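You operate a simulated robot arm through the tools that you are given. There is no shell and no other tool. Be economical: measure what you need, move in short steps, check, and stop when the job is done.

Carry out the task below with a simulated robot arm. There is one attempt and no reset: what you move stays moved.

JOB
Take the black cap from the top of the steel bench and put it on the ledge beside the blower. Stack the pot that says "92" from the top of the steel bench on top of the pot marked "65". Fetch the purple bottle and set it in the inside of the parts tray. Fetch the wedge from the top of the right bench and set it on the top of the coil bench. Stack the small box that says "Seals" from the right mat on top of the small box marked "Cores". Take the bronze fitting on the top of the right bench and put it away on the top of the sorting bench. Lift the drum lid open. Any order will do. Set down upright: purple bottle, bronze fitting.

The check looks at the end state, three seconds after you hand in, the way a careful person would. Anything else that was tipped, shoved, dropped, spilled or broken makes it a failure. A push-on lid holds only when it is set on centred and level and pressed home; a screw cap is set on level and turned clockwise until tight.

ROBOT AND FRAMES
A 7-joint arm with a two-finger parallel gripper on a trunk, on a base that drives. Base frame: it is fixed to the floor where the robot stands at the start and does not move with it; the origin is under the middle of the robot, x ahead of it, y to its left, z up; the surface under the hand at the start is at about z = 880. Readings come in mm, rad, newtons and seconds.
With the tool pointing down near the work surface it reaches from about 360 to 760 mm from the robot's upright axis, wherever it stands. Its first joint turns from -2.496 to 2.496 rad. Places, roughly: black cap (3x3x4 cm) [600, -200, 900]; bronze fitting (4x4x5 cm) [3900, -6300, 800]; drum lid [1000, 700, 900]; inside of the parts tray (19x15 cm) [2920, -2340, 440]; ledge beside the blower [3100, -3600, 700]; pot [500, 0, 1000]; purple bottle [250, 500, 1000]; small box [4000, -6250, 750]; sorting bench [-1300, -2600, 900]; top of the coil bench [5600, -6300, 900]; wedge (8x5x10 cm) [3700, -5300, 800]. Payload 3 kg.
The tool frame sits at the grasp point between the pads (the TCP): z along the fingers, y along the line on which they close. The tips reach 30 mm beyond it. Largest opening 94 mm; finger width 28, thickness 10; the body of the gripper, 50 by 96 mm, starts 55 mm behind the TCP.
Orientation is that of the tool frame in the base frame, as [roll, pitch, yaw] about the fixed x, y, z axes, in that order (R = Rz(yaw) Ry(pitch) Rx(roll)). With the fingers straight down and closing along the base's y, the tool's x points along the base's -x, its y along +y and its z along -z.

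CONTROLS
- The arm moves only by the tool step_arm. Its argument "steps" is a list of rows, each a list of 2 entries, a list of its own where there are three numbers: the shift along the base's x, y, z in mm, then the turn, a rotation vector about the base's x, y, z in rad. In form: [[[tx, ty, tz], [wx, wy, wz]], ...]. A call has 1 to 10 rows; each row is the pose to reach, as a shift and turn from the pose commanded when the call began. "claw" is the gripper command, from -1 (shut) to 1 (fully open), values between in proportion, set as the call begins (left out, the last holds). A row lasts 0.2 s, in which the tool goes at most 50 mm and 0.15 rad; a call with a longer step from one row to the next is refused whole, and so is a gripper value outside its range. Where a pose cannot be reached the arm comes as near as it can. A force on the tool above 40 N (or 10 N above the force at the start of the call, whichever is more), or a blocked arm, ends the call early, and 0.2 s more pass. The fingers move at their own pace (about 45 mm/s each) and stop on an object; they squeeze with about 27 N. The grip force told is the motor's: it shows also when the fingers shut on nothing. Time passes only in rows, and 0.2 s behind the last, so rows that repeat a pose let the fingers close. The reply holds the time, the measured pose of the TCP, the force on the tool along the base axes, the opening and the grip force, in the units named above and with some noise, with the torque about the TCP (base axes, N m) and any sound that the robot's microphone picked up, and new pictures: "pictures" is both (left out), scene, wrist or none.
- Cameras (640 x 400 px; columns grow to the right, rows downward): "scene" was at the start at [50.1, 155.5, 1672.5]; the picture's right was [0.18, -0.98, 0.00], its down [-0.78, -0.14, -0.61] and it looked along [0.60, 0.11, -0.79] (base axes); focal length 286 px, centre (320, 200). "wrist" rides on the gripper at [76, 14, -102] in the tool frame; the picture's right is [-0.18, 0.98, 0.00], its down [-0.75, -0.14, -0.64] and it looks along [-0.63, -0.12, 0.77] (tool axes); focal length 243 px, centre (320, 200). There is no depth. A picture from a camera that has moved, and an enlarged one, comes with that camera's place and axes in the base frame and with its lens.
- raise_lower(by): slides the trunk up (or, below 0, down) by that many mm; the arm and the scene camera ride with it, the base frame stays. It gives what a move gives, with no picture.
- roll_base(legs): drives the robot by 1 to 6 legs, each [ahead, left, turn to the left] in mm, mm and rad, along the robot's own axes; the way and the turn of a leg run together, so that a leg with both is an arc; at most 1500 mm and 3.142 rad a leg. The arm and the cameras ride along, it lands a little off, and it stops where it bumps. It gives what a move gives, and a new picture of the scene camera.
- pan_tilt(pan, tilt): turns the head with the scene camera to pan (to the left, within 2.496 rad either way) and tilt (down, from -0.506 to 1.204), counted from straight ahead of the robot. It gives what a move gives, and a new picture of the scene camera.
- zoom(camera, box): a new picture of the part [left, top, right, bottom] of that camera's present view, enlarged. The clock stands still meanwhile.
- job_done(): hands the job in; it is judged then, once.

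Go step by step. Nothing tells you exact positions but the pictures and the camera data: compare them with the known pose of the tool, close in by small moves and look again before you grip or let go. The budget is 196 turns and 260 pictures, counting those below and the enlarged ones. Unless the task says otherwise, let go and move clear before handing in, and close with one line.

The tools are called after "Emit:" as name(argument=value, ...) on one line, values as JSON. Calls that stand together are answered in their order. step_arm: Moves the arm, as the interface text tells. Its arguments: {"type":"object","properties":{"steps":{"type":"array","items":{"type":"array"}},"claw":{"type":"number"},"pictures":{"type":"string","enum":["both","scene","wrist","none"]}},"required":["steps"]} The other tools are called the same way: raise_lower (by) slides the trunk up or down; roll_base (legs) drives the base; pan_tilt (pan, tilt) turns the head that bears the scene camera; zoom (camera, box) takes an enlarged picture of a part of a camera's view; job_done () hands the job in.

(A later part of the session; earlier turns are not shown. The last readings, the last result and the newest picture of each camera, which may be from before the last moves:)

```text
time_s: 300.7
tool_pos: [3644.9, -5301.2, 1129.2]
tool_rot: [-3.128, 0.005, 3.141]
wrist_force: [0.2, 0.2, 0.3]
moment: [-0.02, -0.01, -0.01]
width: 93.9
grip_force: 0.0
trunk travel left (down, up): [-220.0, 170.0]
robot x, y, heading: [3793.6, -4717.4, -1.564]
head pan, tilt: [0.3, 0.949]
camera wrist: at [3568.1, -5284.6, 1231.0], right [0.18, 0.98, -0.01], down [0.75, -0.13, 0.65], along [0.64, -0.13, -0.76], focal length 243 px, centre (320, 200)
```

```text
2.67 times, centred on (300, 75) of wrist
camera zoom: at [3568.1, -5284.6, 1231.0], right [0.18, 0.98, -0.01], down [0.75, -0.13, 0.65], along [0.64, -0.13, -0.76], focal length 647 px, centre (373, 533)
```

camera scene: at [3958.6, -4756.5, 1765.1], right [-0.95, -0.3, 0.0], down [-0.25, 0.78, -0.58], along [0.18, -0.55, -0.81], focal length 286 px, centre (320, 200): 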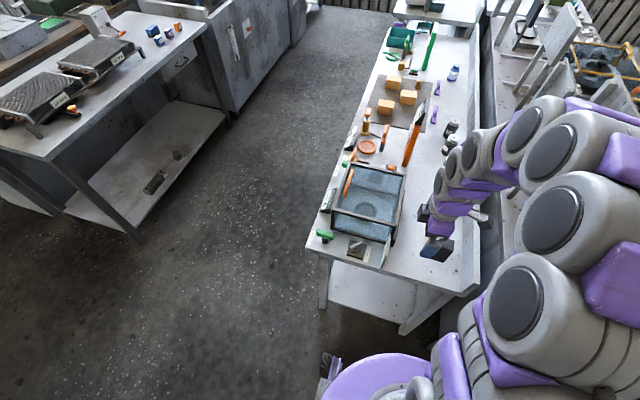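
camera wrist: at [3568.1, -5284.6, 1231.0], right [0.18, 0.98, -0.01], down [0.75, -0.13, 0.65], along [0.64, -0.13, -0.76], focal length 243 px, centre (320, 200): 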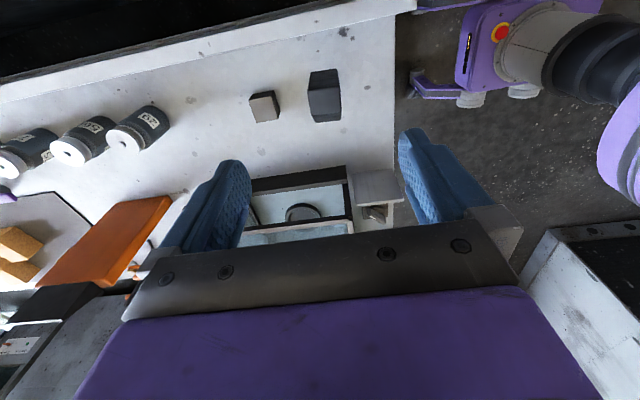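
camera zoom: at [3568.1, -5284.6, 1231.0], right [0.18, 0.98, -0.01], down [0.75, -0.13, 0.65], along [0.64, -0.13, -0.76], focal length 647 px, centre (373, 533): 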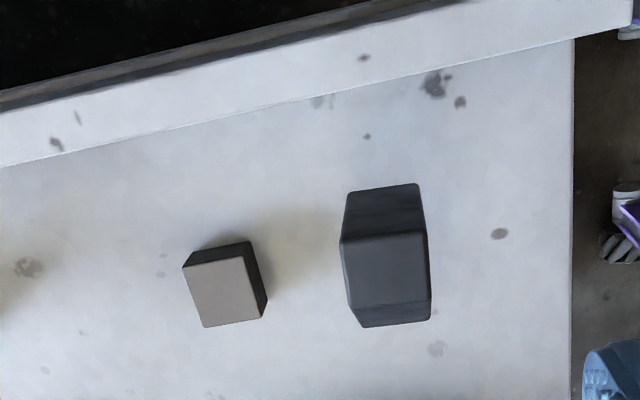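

Wedge: base x 3663–3743, width ~43 in y centred at y≈-5303, top ≈900. Grip across y at x≈3690.

Emit:
step_arm(steps=[[[25, -1, 0], [0.0136, 0, 0]], [[45, -2, -30], [0.0136, 0, 0]], [[45, -2, -75], [0.0136, 0, 0]], [[45, -2, -120], [0.0136, 0, 0]], [[45, -2, -160], [0.0136, 0, 0]]], pictures="wrist")

```text
time_s: 301.9
tool_pos: [3692.3, -5304.0, 966.4]
tool_rot: [-3.141, 0.008, -3.141]
wrist_force: [-0.3, -0.7, -0.6]
moment: [0.0, 0.03, 0.0]
width: 93.7
grip_force: 0.1
trunk travel left (down, up): [-220.0, 170.0]
robot x, y, heading: [3791.4, -4714.8, -1.563]
head pan, tilt: [0.3, 0.949]
camera wrist: at [3614.9, -5288.6, 1069.7], right [0.18, 0.98, 0.0], down [0.75, -0.14, 0.65], along [0.64, -0.12, -0.76], focal length 243 px, centre (320, 200)
```

wrist: 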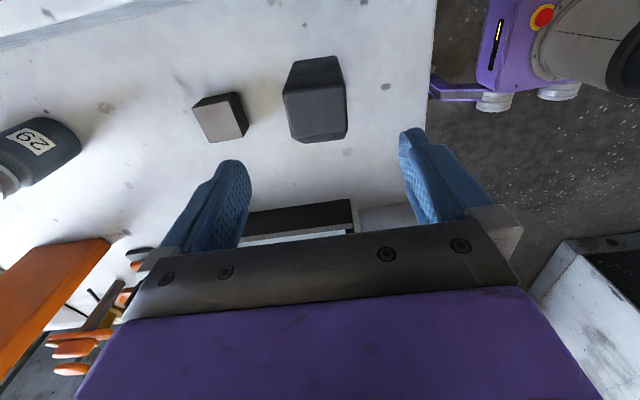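

Emit:
step_arm(steps=[[[-10, -3, -30], [0, 0, 0]], [[-10, -3, -70], [0, 0, 0]], [[-10, -3, -109], [0, 0, 0]]], pictures="wrist")

Emit:
step_arm(steps=[[[0, 0, 0], [0, 0, 0]], [[0, 0, 0], [0, 0, 0]], [[0, 0, 0], [0, 0, 0]], [[0, 0, 0], [0, 0, 0]], [[0, 0, 0], [0, 0, 0]]], claw=-1, pictures="none")

```text
time_s: 302.7
tool_pos: [3681.0, -5304.4, 856.9]
tool_rot: [3.14, 0.008, -3.141]
wrist_force: [0.1, 0.4, -0.4]
moment: [0.01, 0.01, -0.04]
width: 93.8
grip_force: 0.1
trunk travel left (down, up): [-220.0, 170.0]
robot x, y, heading: [3788.0, -4712.6, -1.564]
head pan, tilt: [0.3, 0.949]
camera wrist: at [3604.6, -5290.5, 959.0], right [0.18, 0.98, 0.0], down [0.75, -0.14, 0.65], along [0.64, -0.12, -0.76], focal length 243 px, centre (320, 200)
```

wrist: 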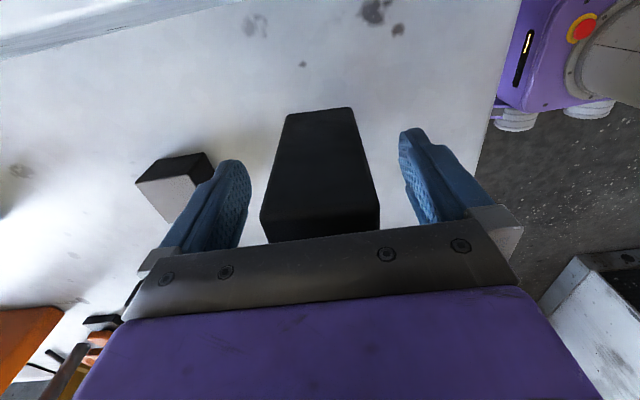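

```text
time_s: 303.9
tool_pos: [3680.5, -5304.3, 857.2]
tool_rot: [-3.141, 0.007, -3.141]
wrist_force: [-0.1, 3.0, 1.8]
moment: [0.09, 0.02, -0.03]
width: 48.8
grip_force: 27.1
trunk travel left (down, up): [-220.0, 170.0]
robot x, y, heading: [3795.8, -4718.8, -1.561]
head pan, tilt: [0.3, 0.949]
```

Wedge gripped (48.8 mm). Lift and retract for carrying.

Emit:
step_arm(steps=[[[0, 0, 45], [0, 0, 0]], [[0, 0, 90], [0, 0, 0]], [[0, 0, 135], [0, 0, 0]], [[0, 0, 180], [0, 0, 0]], [[0, 0, 225], [0, 0, 0]], [[20, 15, 265], [0, 0, 0]], [[45, 45, 285], [0, 0, 0]], [[75, 80, 290], [0, 0, 0]], [[100, 120, 290], [0, 0, 0]]], pictures="none")

Emit:
roll_base(legs=[[0, 950, 0], [1500, 0, 0], [0, 0, 1.56]])

Emit:
pan_tilt(pan=0.3, tilt=0.8)

```text
time_s: 305.9
tool_pos: [3784.6, -5181.9, 1147.7]
tool_rot: [-3.139, 0.006, 3.141]
wrist_force: [-0.3, 0.2, -2.0]
moment: [0.01, 0.01, -0.01]
width: 48.5
grip_force: 27.2
trunk travel left (down, up): [-220.0, 170.0]
robot x, y, heading: [3793.0, -4712.3, -1.561]
head pan, tilt: [0.3, 0.949]
```

```text
time_s: 321.5
tool_pos: [5258.6, -6194.6, 1146.8]
tool_rot: [3.141, 0.005, -1.596]
wrist_force: [-0.7, -0.4, -1.9]
moment: [-0.01, -0.02, 0.0]
width: 48.3
grip_force: 26.7
trunk travel left (down, up): [-220.0, 170.0]
robot x, y, heading: [4791.2, -6179.9, -0.013]
head pan, tilt: [0.3, 0.949]
camera scene: at [4838.1, -6013.3, 1765.0], right [0.28, -0.96, 0.0], down [-0.78, -0.23, -0.58], along [0.56, 0.16, -0.81], focal length 286 px, centre (320, 200)
```

scene: 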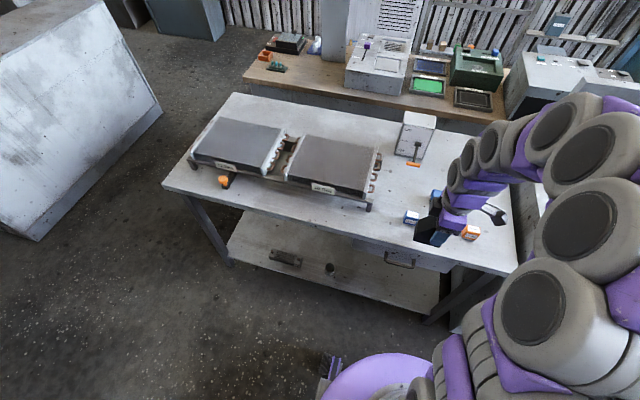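

```text
time_s: 322.2
tool_pos: [5257.1, -6197.5, 1147.3]
tool_rot: [-3.139, 0.006, -1.596]
wrist_force: [-0.2, 0.5, -1.9]
moment: [-0.01, 0.02, -0.01]
width: 47.9
grip_force: 27.2
trunk travel left (down, up): [-220.0, 170.0]
robot x, y, heading: [4790.6, -6173.5, -0.014]
head pan, tilt: [0.3, 0.799]
camera scene: at [4845.7, -6011.2, 1776.5], right [0.28, -0.96, 0.0], down [-0.69, -0.2, -0.7], along [0.67, 0.2, -0.72], focal length 286 px, centre (320, 200)
```

scene: 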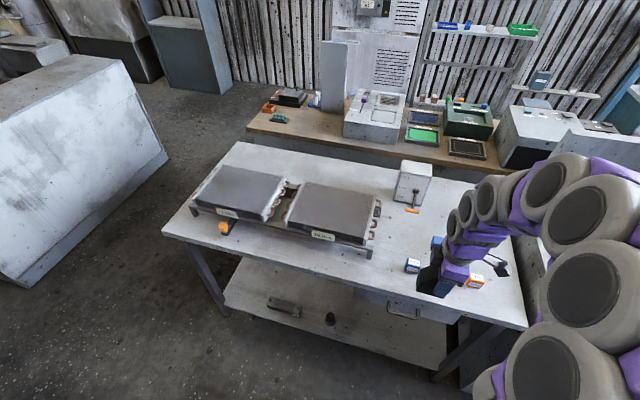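

The coil bench has small cubes near where my hand is; I need a free spot. Look with the wrist camera over the bench.

Emit:
step_arm(steps=[[[40, -25, 0], [0, 0, 0]], [[80, -50, 0], [0, 0, 0]], [[120, -75, 0], [0, 0, 0]], [[160, -100, 0], [0, 0, 0]], [[180, -140, 0], [0, 0, 0]]], pictures="wrist")

```text
time_s: 323.4
tool_pos: [5439.3, -6336.9, 1147.1]
tool_rot: [-3.14, 0.007, -1.592]
wrist_force: [0.4, -0.2, -2.7]
moment: [0.02, -0.02, 0.04]
width: 48.4
grip_force: 26.8
trunk travel left (down, up): [-220.0, 170.0]
robot x, y, heading: [4791.9, -6174.9, -0.012]
head pan, tilt: [0.3, 0.799]
camera wrist: at [5423.7, -6413.2, 1249.7], right [-0.98, 0.21, 0.0], down [0.16, 0.75, 0.65], along [0.13, 0.63, -0.76], focal length 243 px, centre (320, 200)
```

wrist: 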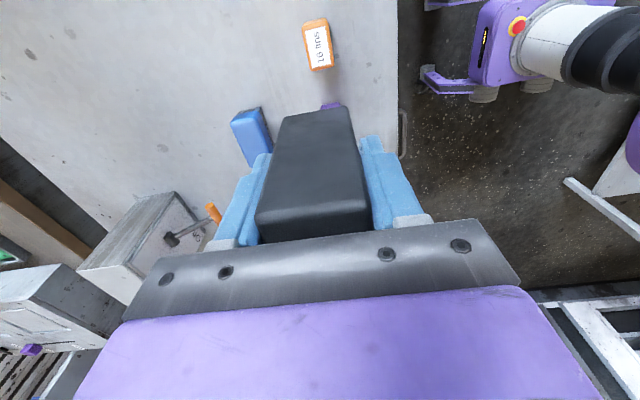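

Free spot at about [5580,-6400]. Shift the base forward/right for reach, then bring the wedge over it.

Emit:
roll_base(legs=[[120, -140, 0.012]])

Emit:
step_arm(steps=[[[10, 45, -20], [0, 0, 0]], [[20, 80, -55], [0, 0, 0]], [[20, 80, -100], [0, 0, 0]], [[20, 80, -145], [0, 0, 0]]], pictures="both")

```text
time_s: 325.0
tool_pos: [5561.9, -6468.4, 1146.6]
tool_rot: [-3.14, 0.002, -1.583]
wrist_force: [0.0, 0.0, -1.8]
moment: [-0.03, 0.02, -0.02]
width: 48.1
grip_force: 27.2
trunk travel left (down, up): [-220.0, 170.0]
robot x, y, heading: [4911.0, -6317.4, -0.001]
head pan, tilt: [0.3, 0.799]
camera scene: at [4966.7, -6146.0, 1775.7], right [0.29, -0.96, 0.0], down [-0.69, -0.21, -0.69], along [0.66, 0.2, -0.72], focal length 286 px, centre (320, 200)
```

scene: 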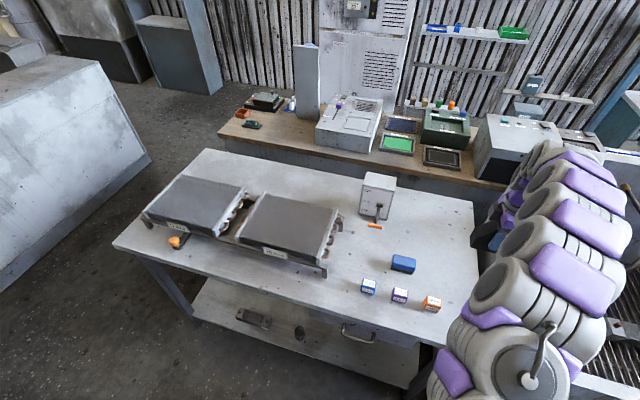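

```text
refused: row 1 steps farther than a row can; nothing moved
```

Emit:
step_arm(steps=[[[30, 27, 0], [0, 0, 0]], [[56, 53, 0], [0, 0, 0]], [[56, 53, -45], [0, 0, 0]], [[56, 53, -90], [0, 0, 0]], [[56, 53, -135], [0, 0, 0]], [[56, 53, -170], [0, 0, 0]]], pictures="both")

```text
time_s: 326.4
tool_pos: [5616.3, -6412.9, 980.3]
tool_rot: [-3.137, 0.003, -1.58]
wrist_force: [0.4, 0.7, -2.1]
moment: [-0.02, 0.01, 0.0]
width: 48.3
grip_force: 27.4
trunk travel left (down, up): [-220.0, 170.0]
robot x, y, heading: [4910.2, -6314.1, -0.006]
head pan, tilt: [0.3, 0.799]
camera scene: at [4967.3, -6147.3, 1776.0], right [0.29, -0.96, 0.0], down [-0.69, -0.21, -0.69], along [0.66, 0.2, -0.72], focal length 286 px, centre (320, 200)
camera wrist: at [5600.2, -6489.4, 1082.2], right [-0.98, 0.19, 0.0], down [0.15, 0.75, 0.65], along [0.13, 0.63, -0.76], focal length 243 px, centre (320, 200)
```

scene: 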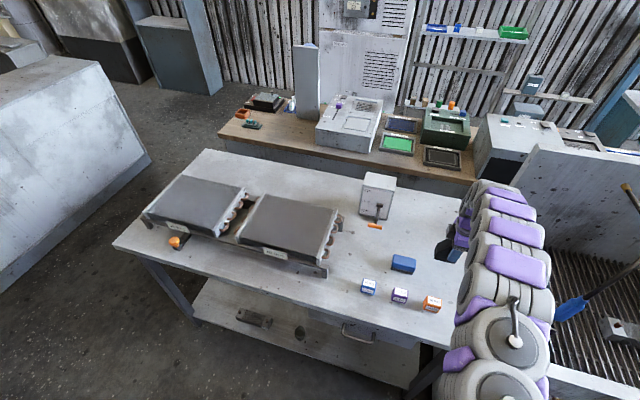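
wrist: 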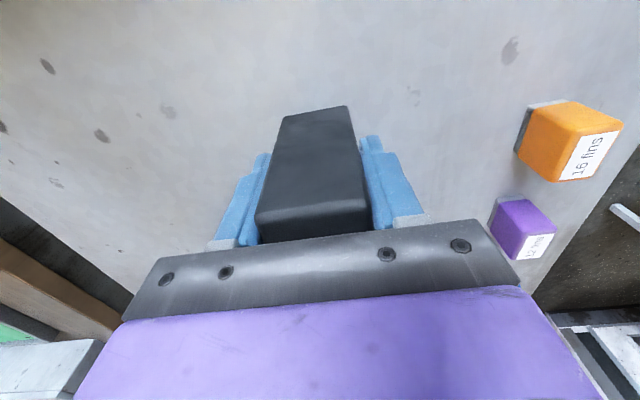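

Clear surface below. Lower in small steps to contact.

Emit:
step_arm(steps=[[[0, 0, -20], [0, 0, 0]], [[0, 0, -32], [0, 0, 0]], [[0, 0, -42], [0, 0, 0]], [[0, 0, -50], [0, 0, 0]], [[0, 0, -56], [0, 0, 0]], [[0, 0, -62], [0, 0, 0]], [[0, 0, -68], [0, 0, 0]], [[0, 0, -74], [0, 0, 0]], [[0, 0, -80], [0, 0, 0]]], pictures="none")

```text
time_s: 327.4
tool_pos: [5615.4, -6424.7, 937.0]
tool_rot: [-3.126, 0.004, -1.587]
wrist_force: [-11.5, -3.6, 15.3]
moment: [0.34, 1.04, 0.4]
width: 48.7
grip_force: 27.2
trunk travel left (down, up): [-220.0, 170.0]
robot x, y, heading: [4911.4, -6317.3, 0.0]
head pan, tilt: [0.3, 0.799]
stopped in row 5: the force on the tool passed its limit at 44 N (the readings are from after the stop); the commanded pose is now the measured one
```

Emit:
step_arm(steps=[[[0, 0, 2], [0, 0, 0]]], pictures="both")

Emit:
zoom(camera="scene", box=[360, 180, 560, 320])

```text
time_s: 327.8
tool_pos: [5615.8, -6424.6, 938.5]
tool_rot: [-3.126, 0.003, -1.585]
wrist_force: [-5.9, -1.0, 5.5]
moment: [0.03, 0.56, 0.15]
width: 48.5
grip_force: 26.7
trunk travel left (down, up): [-220.0, 170.0]
robot x, y, heading: [4907.3, -6312.6, -0.001]
head pan, tilt: [0.3, 0.799]
camera scene: at [4963.8, -6154.7, 1776.7], right [0.29, -0.96, 0.0], down [-0.69, -0.21, -0.7], along [0.67, 0.2, -0.72], focal length 286 px, centre (320, 200)
camera wrist: at [5599.6, -6499.9, 1040.1], right [-0.98, 0.2, -0.01], down [0.14, 0.75, 0.65], along [0.14, 0.63, -0.76], focal length 243 px, centre (320, 200)
```

scene: 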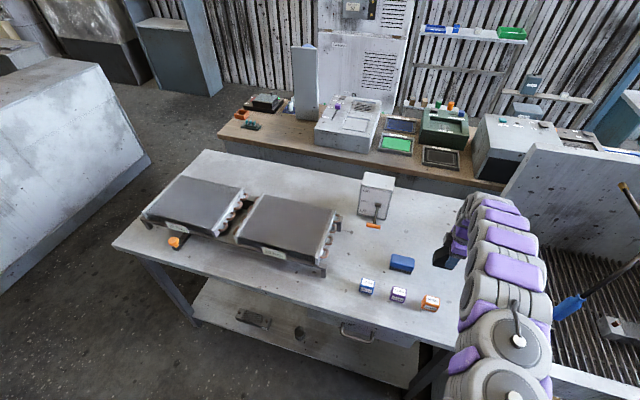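
wrist: 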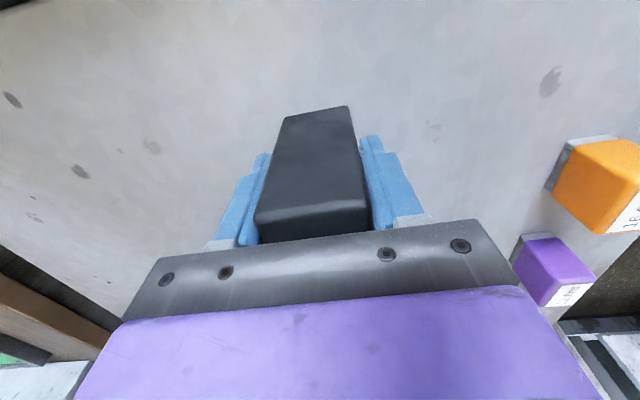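

```text
2.86 times, centred on (460, 250) of scene
camera zoom: at [4963.8, -6154.7, 1776.7], right [0.29, -0.96, 0.0], down [-0.69, -0.21, -0.7], along [0.67, 0.2, -0.72], focal length 818 px, centre (-80, 57)
```

zoom: 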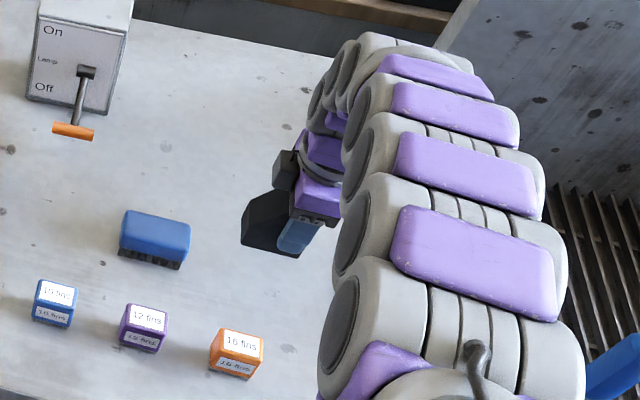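

The table surface works out at z≈877, so the wedge is resting on it. Release and rise.

Emit:
step_arm(steps=[[[0, 0, 0], [0, 0, 0]], [[0, 0, 0], [0, 0, 0]], [[0, 0, 0], [0, 0, 0]], [[0, 0, 0], [0, 0, 0]], [[0, 0, 30], [0, 0, 0]], [[0, 0, 75], [0, 0, 0]], [[0, 0, 120], [0, 0, 0]], [[0, 0, 165], [0, 0, 0]], [[0, 0, 205], [0, 0, 0]]], claw=0.7, pictures="wrist")

```text
time_s: 329.8
tool_pos: [5617.7, -6424.3, 1143.5]
tool_rot: [-3.126, 0.001, -1.586]
wrist_force: [0.3, 0.3, 0.3]
moment: [-0.02, 0.04, 0.01]
width: 79.9
grip_force: 0.1
trunk travel left (down, up): [-220.0, 170.0]
robot x, y, heading: [4911.8, -6321.4, 0.002]
head pan, tilt: [0.3, 0.799]
camera wrist: at [5601.2, -6499.9, 1246.7], right [-0.98, 0.2, -0.01], down [0.14, 0.75, 0.65], along [0.14, 0.63, -0.76], focal length 243 px, centre (320, 200)
```

wrist: 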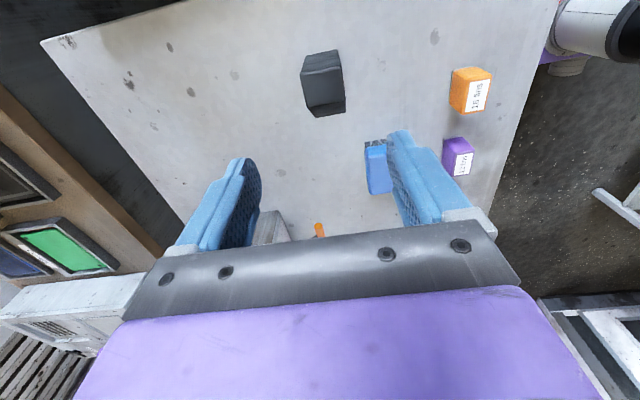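

Wedge stands on the coil bench. Retract, turn round to face the right bench.

Emit:
step_arm(steps=[[[-48, 10, 0], [0, 0, 0]], [[-96, 20, 0], [0, 0, 0]], [[-144, 30, 0], [0, 0, 0]], [[-192, 45, 0], [0, 0, 0]], [[-235, 65, 0], [0, 0, 0]]], claw=1, pictures="none")

Emit:
roll_base(legs=[[-200, 0, 0], [0, 0, 3.14], [60, -100, 0]])

Emit:
pan_tilt(pan=0.35, tilt=0.85)

```text
refused: row 4 steps farther than a row can; nothing moved
```

```text
time_s: 339.6
tool_pos: [3942.3, -6159.0, 1143.7]
tool_rot: [-3.128, -0.024, 1.574]
wrist_force: [-0.7, -0.3, 0.3]
moment: [0.11, -0.04, 0.01]
width: 79.9
grip_force: 0.2
trunk travel left (down, up): [-220.0, 170.0]
robot x, y, heading: [4650.3, -6225.0, -3.133]
head pan, tilt: [0.3, 0.799]
camera scene: at [4602.2, -6438.8, 1771.1], right [-0.31, 0.95, 0.03], down [0.69, 0.24, -0.69], along [-0.66, -0.19, -0.73], focal length 286 px, centre (320, 200)
```

scene: 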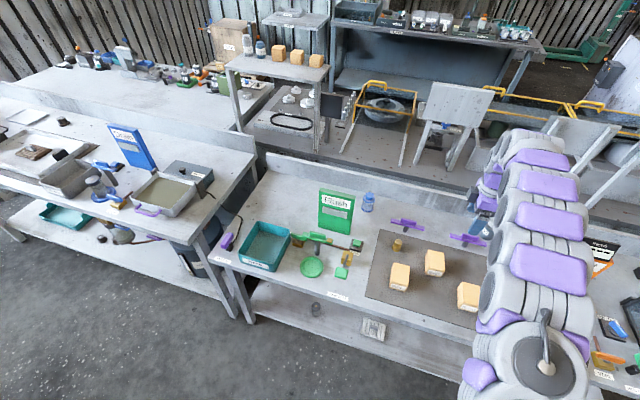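

```text
time_s: 340.2
tool_pos: [3945.0, -6146.0, 1146.1]
tool_rot: [-3.123, -0.007, 1.577]
wrist_force: [-0.5, -0.6, -0.7]
moment: [0.08, -0.02, -0.03]
width: 80.1
grip_force: 0.0
trunk travel left (down, up): [-220.0, 170.0]
robot x, y, heading: [4655.3, -6231.1, -3.131]
head pan, tilt: [0.351, 0.85]
camera scene: at [4607.7, -6398.6, 1772.6], right [-0.35, 0.94, 0.0], down [0.7, 0.27, -0.66], along [-0.62, -0.23, -0.75], focal length 286 px, centre (320, 200)
```

scene: 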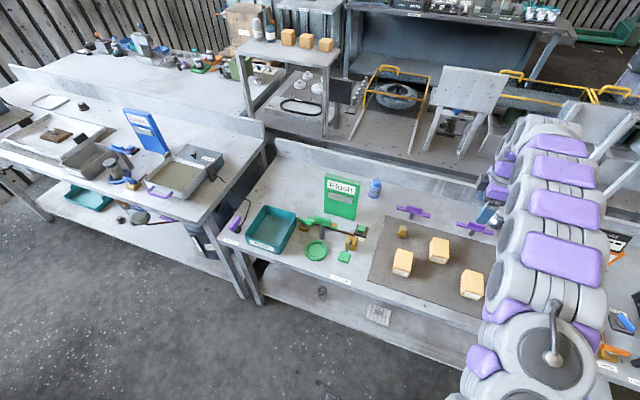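

Emit:
zoom(camera="scene", box=[370, 200, 510, 310])

Emit:
zoom(camera="wrist", box=[0, 0, 640, 400])

```text
3.64 times, centred on (440, 255) of scene
camera zoom: at [4607.7, -6398.6, 1772.6], right [-0.35, 0.94, 0.0], down [0.7, 0.27, -0.66], along [-0.62, -0.23, -0.75], focal length 1042 px, centre (-116, 0)
```

zoom: 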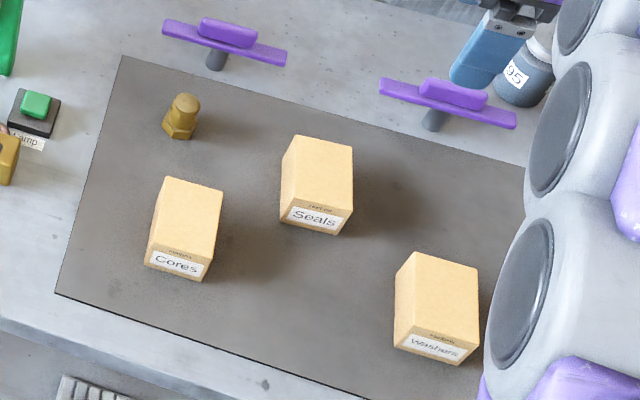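

```text
1.00 times, centred on (320, 200) of wrist (not enlarged: the box is as wide or as high as the picture)
camera zoom: at [3961.6, -6070.8, 1249.9], right [0.98, -0.18, -0.02], down [-0.13, -0.76, 0.64], along [-0.13, -0.63, -0.77], focal length 243 px, centre (320, 200)
```

zoom: 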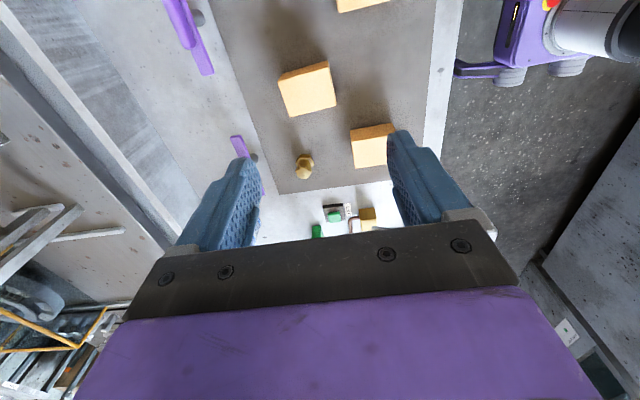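

Seals is the middle box (~[3916,-6181], 80×58), Cores the one beside the fitting. Drive in a little and turn the tool to close along y.

Emit:
roll_base(legs=[[90, 0, -0.008]])

Emit:
step_arm(steps=[[[20, 0, 0], [0, 0, -0.15]], [[40, 0, 0], [0, 0, -0.3]], [[60, 0, 0], [0, 0, -0.45]], [[70, 0, 0], [0, 0, -0.6]], [[80, -5, 0], [0, 0, -0.75]], [[85, -15, 0], [0, 0, -0.9]], [[85, -25, 0], [0, 0, -1.05]], [[85, -30, 0], [0, 0, -1.2]], [[85, -30, 0], [0, 0, -1.35]], [[85, -30, 0], [0, 0, -1.49]]], claw=1, pictures="wrist")

```text
time_s: 341.3
tool_pos: [3850.8, -6135.0, 1145.8]
tool_rot: [-3.127, -0.005, 1.567]
wrist_force: [0.2, -1.0, 0.0]
moment: [0.05, -0.06, 0.03]
width: 80.0
grip_force: 0.0
trunk travel left (down, up): [-220.0, 170.0]
robot x, y, heading: [4560.8, -6224.7, -3.141]
head pan, tilt: [0.351, 0.85]
camera scene: at [4512.2, -6421.7, 1769.7], right [-0.35, 0.94, 0.01], down [0.71, 0.27, -0.65], along [-0.62, -0.22, -0.76], focal length 286 px, centre (320, 200)
```

scene: 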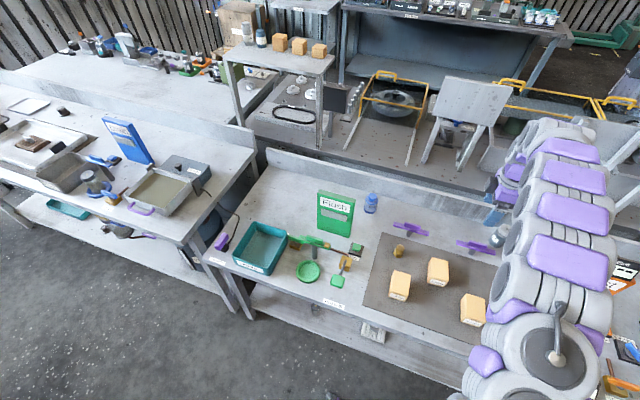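

```text
time_s: 343.5
tool_pos: [3940.4, -6153.4, 1146.1]
tool_rot: [-3.118, 0.008, 0.073]
wrist_force: [-0.7, 0.0, 0.4]
moment: [0.03, 0.0, -0.01]
width: 94.0
grip_force: 0.1
trunk travel left (down, up): [-220.0, 170.0]
robot x, y, heading: [4561.7, -6227.6, -3.136]
head pan, tilt: [0.351, 0.85]
camera wrist: at [4019.5, -6164.4, 1248.0], right [-0.11, -0.99, -0.02], down [-0.75, 0.07, 0.65], along [-0.65, 0.09, -0.76], focal length 243 px, centre (320, 200)
```

wrist: 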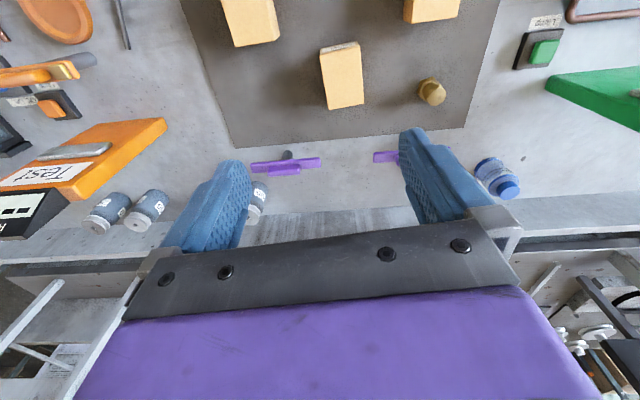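

Seals centre ≈[3913,-6178], yaw ≈0.07, aligned with the tool. Level the tool and descend partway.

Emit:
step_arm(steps=[[[-14, -12, -20], [-0.0235, -0.008, 0]], [[-27, -25, -50], [-0.0235, -0.008, 0]], [[-27, -25, -95], [-0.0235, -0.008, 0]], [[-27, -25, -140], [-0.0235, -0.008, 0]], [[-27, -25, -185], [-0.0235, -0.008, 0]], [[-27, -25, -225], [-0.0235, -0.008, 0]]], pictures="wrist")

```text
time_s: 344.9
tool_pos: [3914.4, -6162.0, 920.4]
tool_rot: [3.132, 0.004, 0.075]
wrist_force: [0.1, 0.3, 0.2]
moment: [-0.03, 0.01, 0.0]
width: 93.7
grip_force: 0.1
trunk travel left (down, up): [-220.0, 170.0]
robot x, y, heading: [4556.9, -6225.7, -3.139]
head pan, tilt: [0.351, 0.85]
camera wrist: at [3991.3, -6169.3, 1022.6], right [-0.11, -0.99, 0.01], down [-0.76, 0.09, 0.64], along [-0.64, 0.06, -0.77], focal length 243 px, centre (320, 200)
```

wrist: 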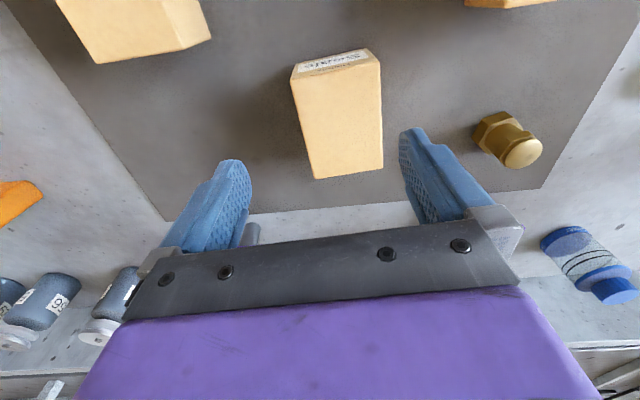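

Emit:
step_arm(steps=[[[2, -19, 0], [0.009, 0, 0]], [[2, -19, -40], [0.009, 0, 0]], [[2, -19, -75], [0.009, 0, 0]], [[2, -19, -83], [0.009, 0, 0]]], pictures="wrist")

```text
time_s: 345.6
tool_pos: [3914.0, -6187.8, 881.3]
tool_rot: [-3.135, 0.007, 0.075]
wrist_force: [0.3, 0.4, -0.1]
moment: [-0.01, 0.04, -0.02]
width: 94.2
grip_force: 0.0
trunk travel left (down, up): [-220.0, 170.0]
robot x, y, heading: [4561.9, -6229.3, -3.139]
head pan, tilt: [0.351, 0.85]
stopped in row 3: the force on the tool passed its limit at 94 N (the readings are from after the stop); the commanded pose is now the measured one
camera wrist: at [3991.9, -6197.1, 983.2], right [-0.11, -0.99, -0.01], down [-0.76, 0.08, 0.65], along [-0.64, 0.08, -0.76], focal length 243 px, centre (320, 200)
```

wrist: 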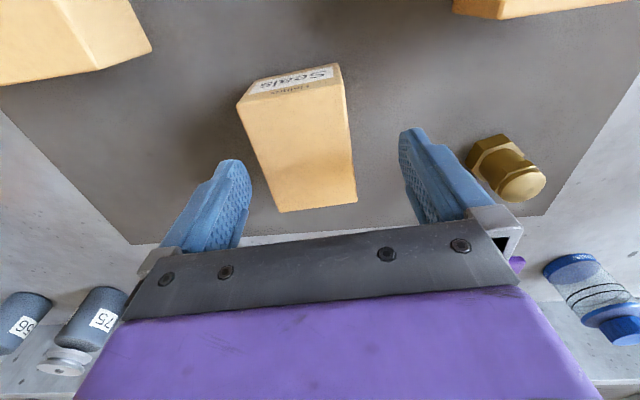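

A fingertip touched the box's top edge: I'm ~10 mm too far in -y. Box hasn't moved. Rise, re-centre and check.

Emit:
step_arm(steps=[[[2, 0, 15], [0, 0, 0]], [[3, 5, 25], [0, 0, 0]], [[3, 10, 25], [-0.006, -0.006, 0]], [[3, 10, 25], [-0.006, -0.006, 0]]], pictures="wrist")

```text
time_s: 346.6
tool_pos: [3915.8, -6178.4, 906.1]
tool_rot: [3.14, 0.002, 0.074]
wrist_force: [-0.4, -0.4, 0.4]
moment: [-0.01, -0.01, 0.02]
width: 93.9
grip_force: 0.0
trunk travel left (down, up): [-220.0, 170.0]
robot x, y, heading: [4561.4, -6228.1, -3.14]
head pan, tilt: [0.351, 0.85]
camera wrist: at [3994.6, -6186.3, 1009.3], right [-0.11, -0.99, 0.0], down [-0.76, 0.09, 0.64], along [-0.64, 0.07, -0.77], focal length 243 px, centre (320, 200)
```

wrist: 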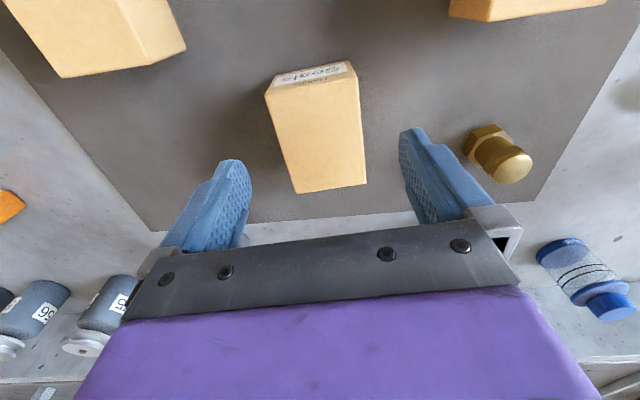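

Centred now. Descend and grip.

Emit:
step_arm(steps=[[[0, 0, -25], [0, 0, 0]], [[0, 0, -45], [0, 0, 0]], [[0, 0, -60], [0, 0, 0]], [[0, 0, -68], [0, 0, 0]]], pictures="wrist")

```text
time_s: 347.6
tool_pos: [3919.1, -6179.5, 837.8]
tool_rot: [-3.14, 0.001, 0.074]
wrist_force: [0.2, 0.5, -0.1]
moment: [0.0, 0.01, 0.03]
width: 94.2
grip_force: 0.1
trunk travel left (down, up): [-220.0, 170.0]
robot x, y, heading: [4563.3, -6231.9, -3.141]
head pan, tilt: [0.351, 0.85]
camera wrist: at [3995.7, -6188.5, 941.1], right [-0.11, -0.99, 0.0], down [-0.76, 0.08, 0.64], along [-0.64, 0.07, -0.77], focal length 243 px, centre (320, 200)
```

wrist: 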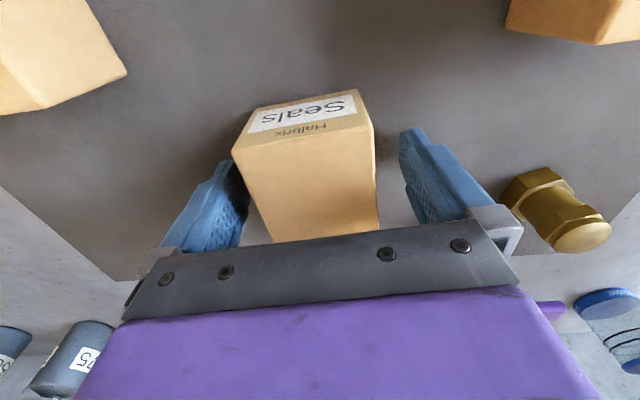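

Emit:
step_arm(steps=[[[0, 0, 0], [0, 0, 0.05]], [[0, 0, 0], [0, 0, 0.05]], [[0, 0, 0], [0, 0, 0.05]], [[0, 0, 0], [0, 0, 0.05]], [[0, 0, 0], [0, 0, 0.05]]], claw=-1, pictures="wrist")

```text
time_s: 348.8
tool_pos: [3918.4, -6182.5, 837.2]
tool_rot: [-3.14, 0.003, 0.125]
wrist_force: [-0.4, -1.0, 1.2]
moment: [-0.06, 0.03, -0.07]
width: 62.1
grip_force: 27.4
trunk travel left (down, up): [-220.0, 170.0]
robot x, y, heading: [4558.4, -6230.7, -3.135]
head pan, tilt: [0.351, 0.85]
camera wrist: at [3996.1, -6185.8, 941.2], right [-0.06, -1.0, 0.0], down [-0.76, 0.05, 0.64], along [-0.64, 0.04, -0.77], focal length 243 px, centre (320, 200)
```

wrist: 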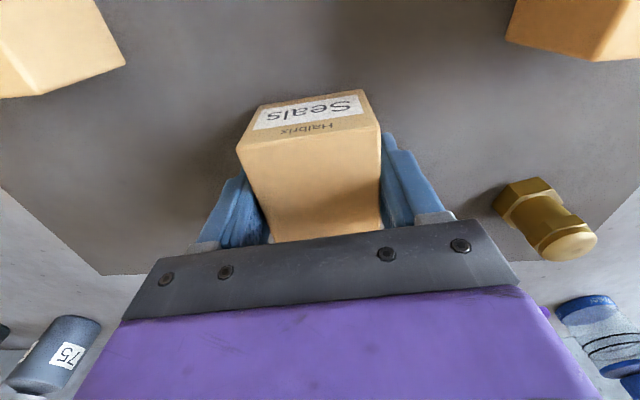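

Gripped (62 mm). Lift and move toward Cores, stopping short to look.

Emit:
step_arm(steps=[[[0, 0, 45], [0, 0, 0]], [[0, 0, 90], [0, 0, 0]], [[0, 0, 130], [0, 0, 0]], [[20, 0, 160], [0, 0, 0]], [[60, 0, 180], [0, 0, 0]], [[105, 0, 180], [0, 0, 0]], [[150, 0, 180], [0, 0, 0]], [[170, -30, 180], [0, 0, 0]], [[170, -70, 180], [0, 0, 0]], [[170, -110, 180], [0, 0, 0]]], pictures="both")

```text
time_s: 351.0
tool_pos: [4087.4, -6294.3, 1020.4]
tool_rot: [-3.136, 0.002, 0.124]
wrist_force: [0.0, 0.4, 0.1]
moment: [-0.02, 0.02, -0.01]
width: 61.7
grip_force: 27.4
trunk travel left (down, up): [-220.0, 170.0]
robot x, y, heading: [4562.1, -6231.3, -3.137]
head pan, tilt: [0.351, 0.85]
camera scene: at [4515.2, -6403.2, 1772.0], right [-0.35, 0.94, 0.0], down [0.71, 0.26, -0.66], along [-0.62, -0.23, -0.75], focal length 286 px, centre (320, 200)
camera wrist: at [4165.8, -6299.0, 1123.2], right [-0.06, -1.0, 0.0], down [-0.76, 0.04, 0.64], along [-0.64, 0.04, -0.77], focal length 243 px, centre (320, 200)
```

scene: 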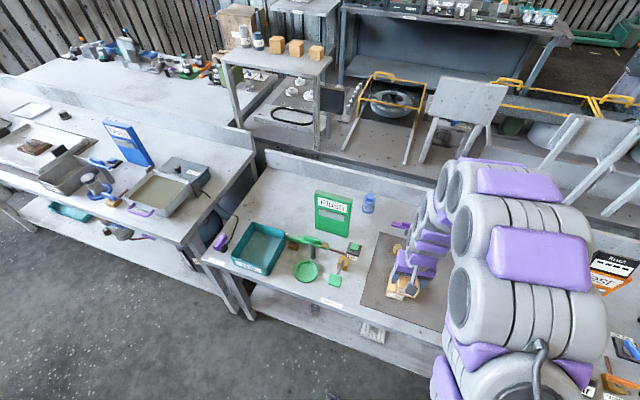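
wrist: 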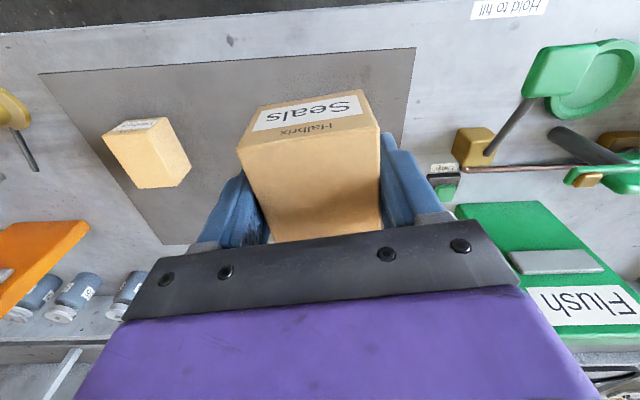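

Emit:
zoom(camera="scene", box=[360, 230, 450, 310])

```text
5.00 times, centred on (405, 270) of scene
camera zoom: at [4515.2, -6403.2, 1772.0], right [-0.35, 0.94, 0.0], down [0.71, 0.26, -0.66], along [-0.62, -0.23, -0.75], focal length 1432 px, centre (-105, -150)
```

zoom: 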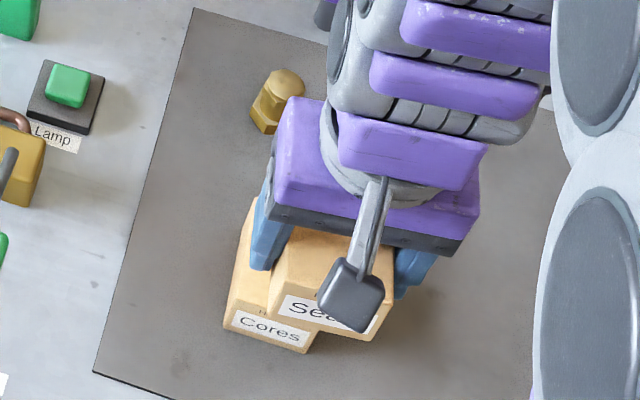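

Cores' front face is about x 4050, y -6330…-6273. Shift aside to see its top with the wrist camera and square up the tool.

Emit:
step_arm(steps=[[[-5, 45, 0], [0, 0, -0.06]], [[-10, 90, 0], [0, 0, -0.115]], [[-10, 105, 0], [0, 0, -0.115]]], pictures="wrist")

```text
time_s: 351.8
tool_pos: [4078.2, -6184.2, 1019.0]
tool_rot: [-3.141, 0.001, 0.008]
wrist_force: [0.6, 0.3, -0.6]
moment: [-0.01, -0.02, 0.01]
width: 61.9
grip_force: 27.2
trunk travel left (down, up): [-220.0, 170.0]
robot x, y, heading: [4561.9, -6233.7, -3.138]
head pan, tilt: [0.351, 0.85]
camera wrist: at [4154.3, -6197.8, 1122.7], right [-0.18, -0.98, 0.0], down [-0.75, 0.13, 0.64], along [-0.63, 0.11, -0.77], focal length 243 px, centre (320, 200)
```

wrist: 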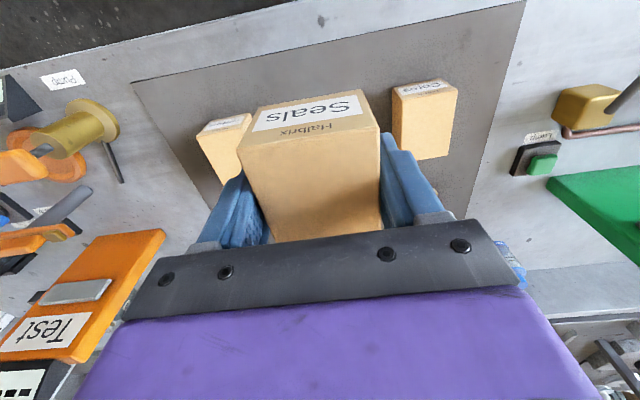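

Emit:
zoom(camera="wrist", box=[370, 60, 490, 180])

```text
3.33 times, centred on (430, 120) of wrist
camera zoom: at [4154.3, -6197.8, 1122.7], right [-0.18, -0.98, 0.0], down [-0.75, 0.13, 0.64], along [-0.63, 0.11, -0.77], focal length 809 px, centre (-47, 467)
```

zoom: 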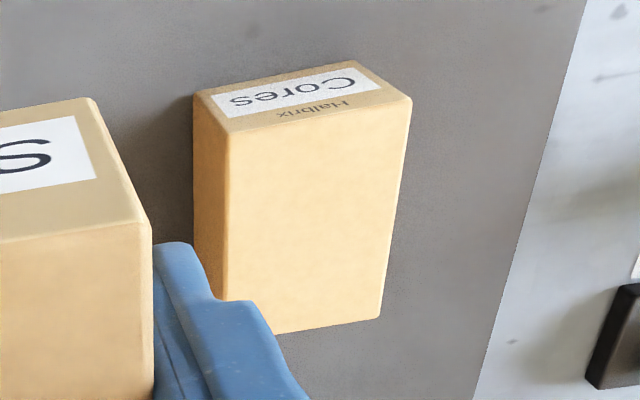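

Cores measured: centre [4013,-6300], top z≈846. Bring Seals over it.

Emit:
step_arm(steps=[[[-20, -38, 0], [0, 0, 0.01]], [[-40, -76, 0], [0, 0, 0.01]], [[-62, -116, 0], [0, 0, 0.01]], [[-62, -116, -45], [0, 0, 0.01]], [[-62, -116, -90], [0, 0, 0.01]], [[-62, -116, -115], [0, 0, 0.01]], [[-62, -116, -115], [0, 0, 0.01]]], pictures="wrist")

Emit:
zoom(camera="scene", box=[360, 240, 440, 310])

```text
time_s: 353.4
tool_pos: [4014.6, -6302.2, 902.1]
tool_rot: [-3.14, 0.002, 0.02]
wrist_force: [0.3, -0.3, -1.2]
moment: [0.01, 0.02, -0.02]
width: 62.0
grip_force: 27.4
trunk travel left (down, up): [-220.0, 170.0]
robot x, y, heading: [4562.1, -6227.2, -3.134]
head pan, tilt: [0.351, 0.85]
camera wrist: at [4091.8, -6314.1, 1005.1], right [-0.17, -0.99, 0.0], down [-0.76, 0.13, 0.64], along [-0.63, 0.11, -0.77], focal length 243 px, centre (320, 200)
```

wrist: 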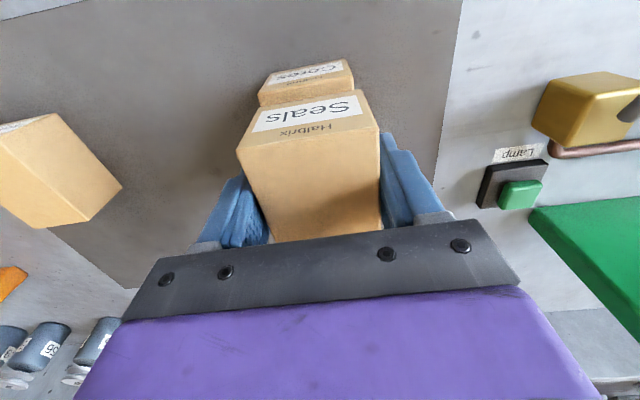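

```text
5.71 times, centred on (400, 275) of scene
camera zoom: at [4514.6, -6398.7, 1772.5], right [-0.35, 0.94, 0.0], down [0.71, 0.26, -0.66], along [-0.62, -0.23, -0.75], focal length 1637 px, centre (-137, -229)
```

zoom: 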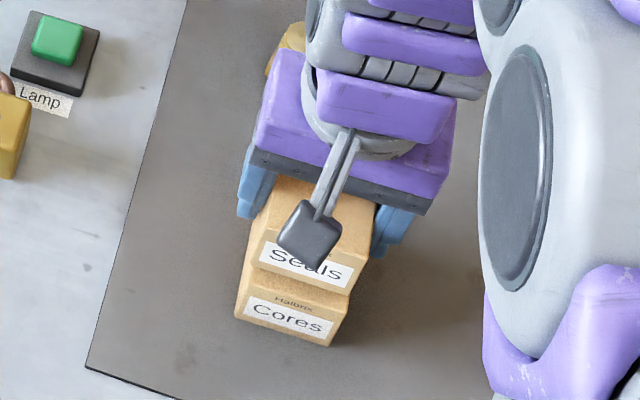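

Well aligned. Lower gently to contact.

Emit:
step_arm(steps=[[[0, 1, -8], [0, 0, 0]], [[0, 1, -13], [0, 0, 0]], [[0, 1, -16], [0, 0, 0]], [[0, 1, -18], [0, 0, 0]], [[0, 1, -20], [0, 0, 0]]], pictures="none")

Emit:
zoom(camera="scene", box=[360, 240, 440, 310])

```text
time_s: 354.6
tool_pos: [4016.2, -6301.4, 884.0]
tool_rot: [-3.139, 0.007, 0.019]
wrist_force: [-3.2, -1.8, 27.8]
moment: [0.09, -0.02, 0.05]
width: 62.3
grip_force: 27.4
trunk travel left (down, up): [-220.0, 170.0]
robot x, y, heading: [4560.6, -6229.0, -3.142]
head pan, tilt: [0.351, 0.85]
```

```text
5.71 times, centred on (400, 275) of scene
camera zoom: at [4518.8, -6398.3, 1772.9], right [-0.35, 0.94, 0.0], down [0.71, 0.26, -0.66], along [-0.62, -0.23, -0.75], focal length 1637 px, centre (-137, -229)
```

zoom: 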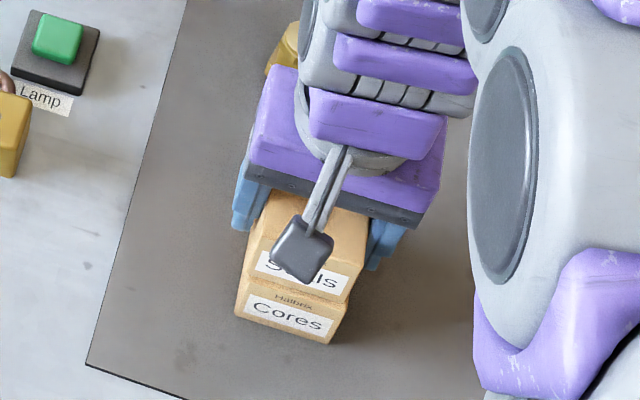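

Contact made, aligned. Relieve, open, rise.

Emit:
step_arm(steps=[[[0, 0, 2], [0, 0, 0]], [[0, 0, 2], [0, 0, 0]], [[0, 0, 2], [0, 0, 0]], [[0, 0, 2], [0, 0, 0]]], claw=0.8, pictures="none")

Emit:
step_arm(steps=[[[0, 0, 20], [0, 0, 0]], [[0, 0, 60], [0, 0, 0]], [[0, 0, 105], [0, 0, 0]], [[0, 0, 140], [0, 0, 0]]], pictures="wrist")

```text
time_s: 355.6
tool_pos: [4016.5, -6301.7, 884.9]
tool_rot: [-3.141, 0.002, 0.019]
wrist_force: [-0.7, 0.1, 0.3]
moment: [-0.02, -0.01, 0.03]
width: 84.6
grip_force: 0.1
trunk travel left (down, up): [-220.0, 170.0]
robot x, y, heading: [4559.4, -6227.8, -3.143]
head pan, tilt: [0.351, 0.85]
```

```text
time_s: 356.6
tool_pos: [4015.6, -6303.3, 1025.5]
tool_rot: [-3.139, 0.003, 0.02]
wrist_force: [0.0, 0.3, 0.1]
moment: [-0.01, -0.03, 0.0]
width: 84.7
grip_force: 0.1
trunk travel left (down, up): [-220.0, 170.0]
robot x, y, heading: [4555.3, -6230.3, -3.139]
head pan, tilt: [0.351, 0.85]
camera wrist: at [4093.7, -6315.3, 1128.6], right [-0.17, -0.99, 0.0], down [-0.75, 0.13, 0.64], along [-0.64, 0.11, -0.77], focal length 243 px, centre (320, 200)
```

wrist: 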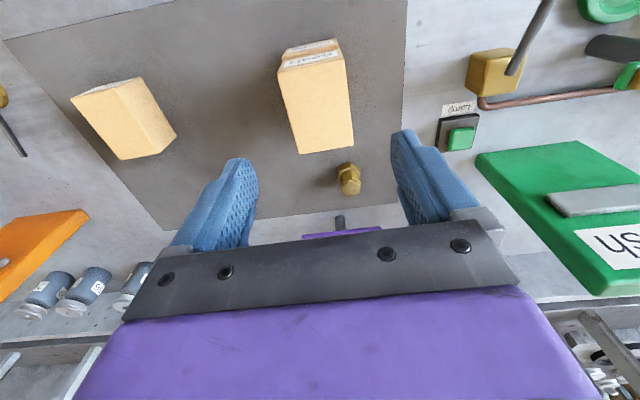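

Seals sits squarely on Cores. The fitting is at about [3884,-6320]; turn the tool so the camera stays clear of the stack and go over it.

Emit:
step_arm(steps=[[[-15, 0, 10], [0, 0, 0.15]], [[-30, 0, 20], [0, 0, 0.3]], [[-45, -3, 20], [0, 0, 0.45]], [[-60, -5, 20], [0, 0, 0.6]], [[-75, -8, 20], [0, 0, 0.75]], [[-90, -10, 20], [0, 0, 0.9]], [[-105, -13, 20], [0, 0, 1.05]], [[-120, -16, 20], [0, 0, 1.2]], [[-130, -17, 20], [0, 0, 1.35]], [[-131, -17, 20], [0, 0, 1.5]]], claw=0.6, pictures="both")

```text
time_s: 358.8
tool_pos: [3883.7, -6320.4, 1046.0]
tool_rot: [3.14, 0.002, 1.521]
wrist_force: [0.7, 0.6, -0.3]
moment: [-0.01, 0.01, 0.05]
width: 75.1
grip_force: 0.1
trunk travel left (down, up): [-220.0, 170.0]
robot x, y, heading: [4561.1, -6229.1, -3.141]
head pan, tilt: [0.351, 0.85]
camera scene: at [4514.0, -6398.9, 1772.4], right [-0.35, 0.94, 0.0], down [0.71, 0.26, -0.66], along [-0.62, -0.23, -0.75], focal length 286 px, centre (320, 200)
camera wrist: at [3903.0, -6243.1, 1148.4], right [0.97, -0.23, 0.0], down [-0.18, -0.74, 0.64], along [-0.15, -0.63, -0.77], focal length 243 px, centre (320, 200)
```

scene: 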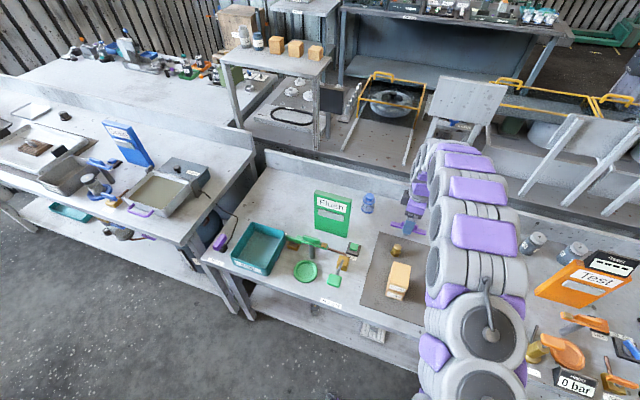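
wrist: 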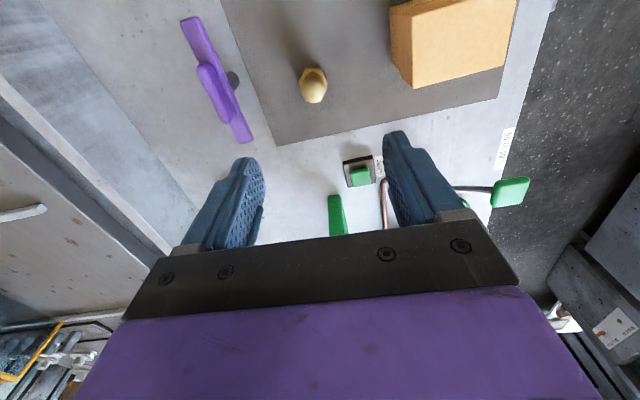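

Emit:
step_arm(steps=[[[-8, -5, -40], [0, 0, 0]], [[-8, -5, -85], [0, 0, 0]], [[-8, -5, -125], [0, 0, 0]]], pictures="wrist")

```text
time_s: 359.6
tool_pos: [3875.7, -6325.9, 918.6]
tool_rot: [3.139, 0.001, 1.518]
wrist_force: [0.8, -0.4, 0.4]
moment: [0.04, -0.01, 0.0]
width: 75.0
grip_force: 0.0
trunk travel left (down, up): [-220.0, 170.0]
robot x, y, heading: [4558.4, -6232.2, -3.143]
head pan, tilt: [0.351, 0.85]
camera wrist: at [3894.4, -6250.0, 1021.7], right [0.97, -0.24, 0.0], down [-0.18, -0.74, 0.64], along [-0.15, -0.63, -0.77], focal length 243 px, centre (320, 200)
```

wrist: 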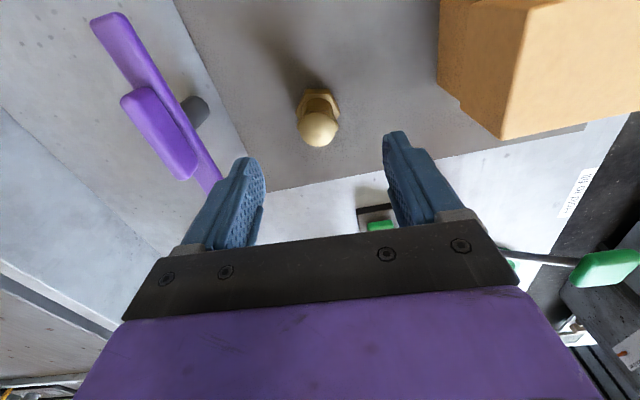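

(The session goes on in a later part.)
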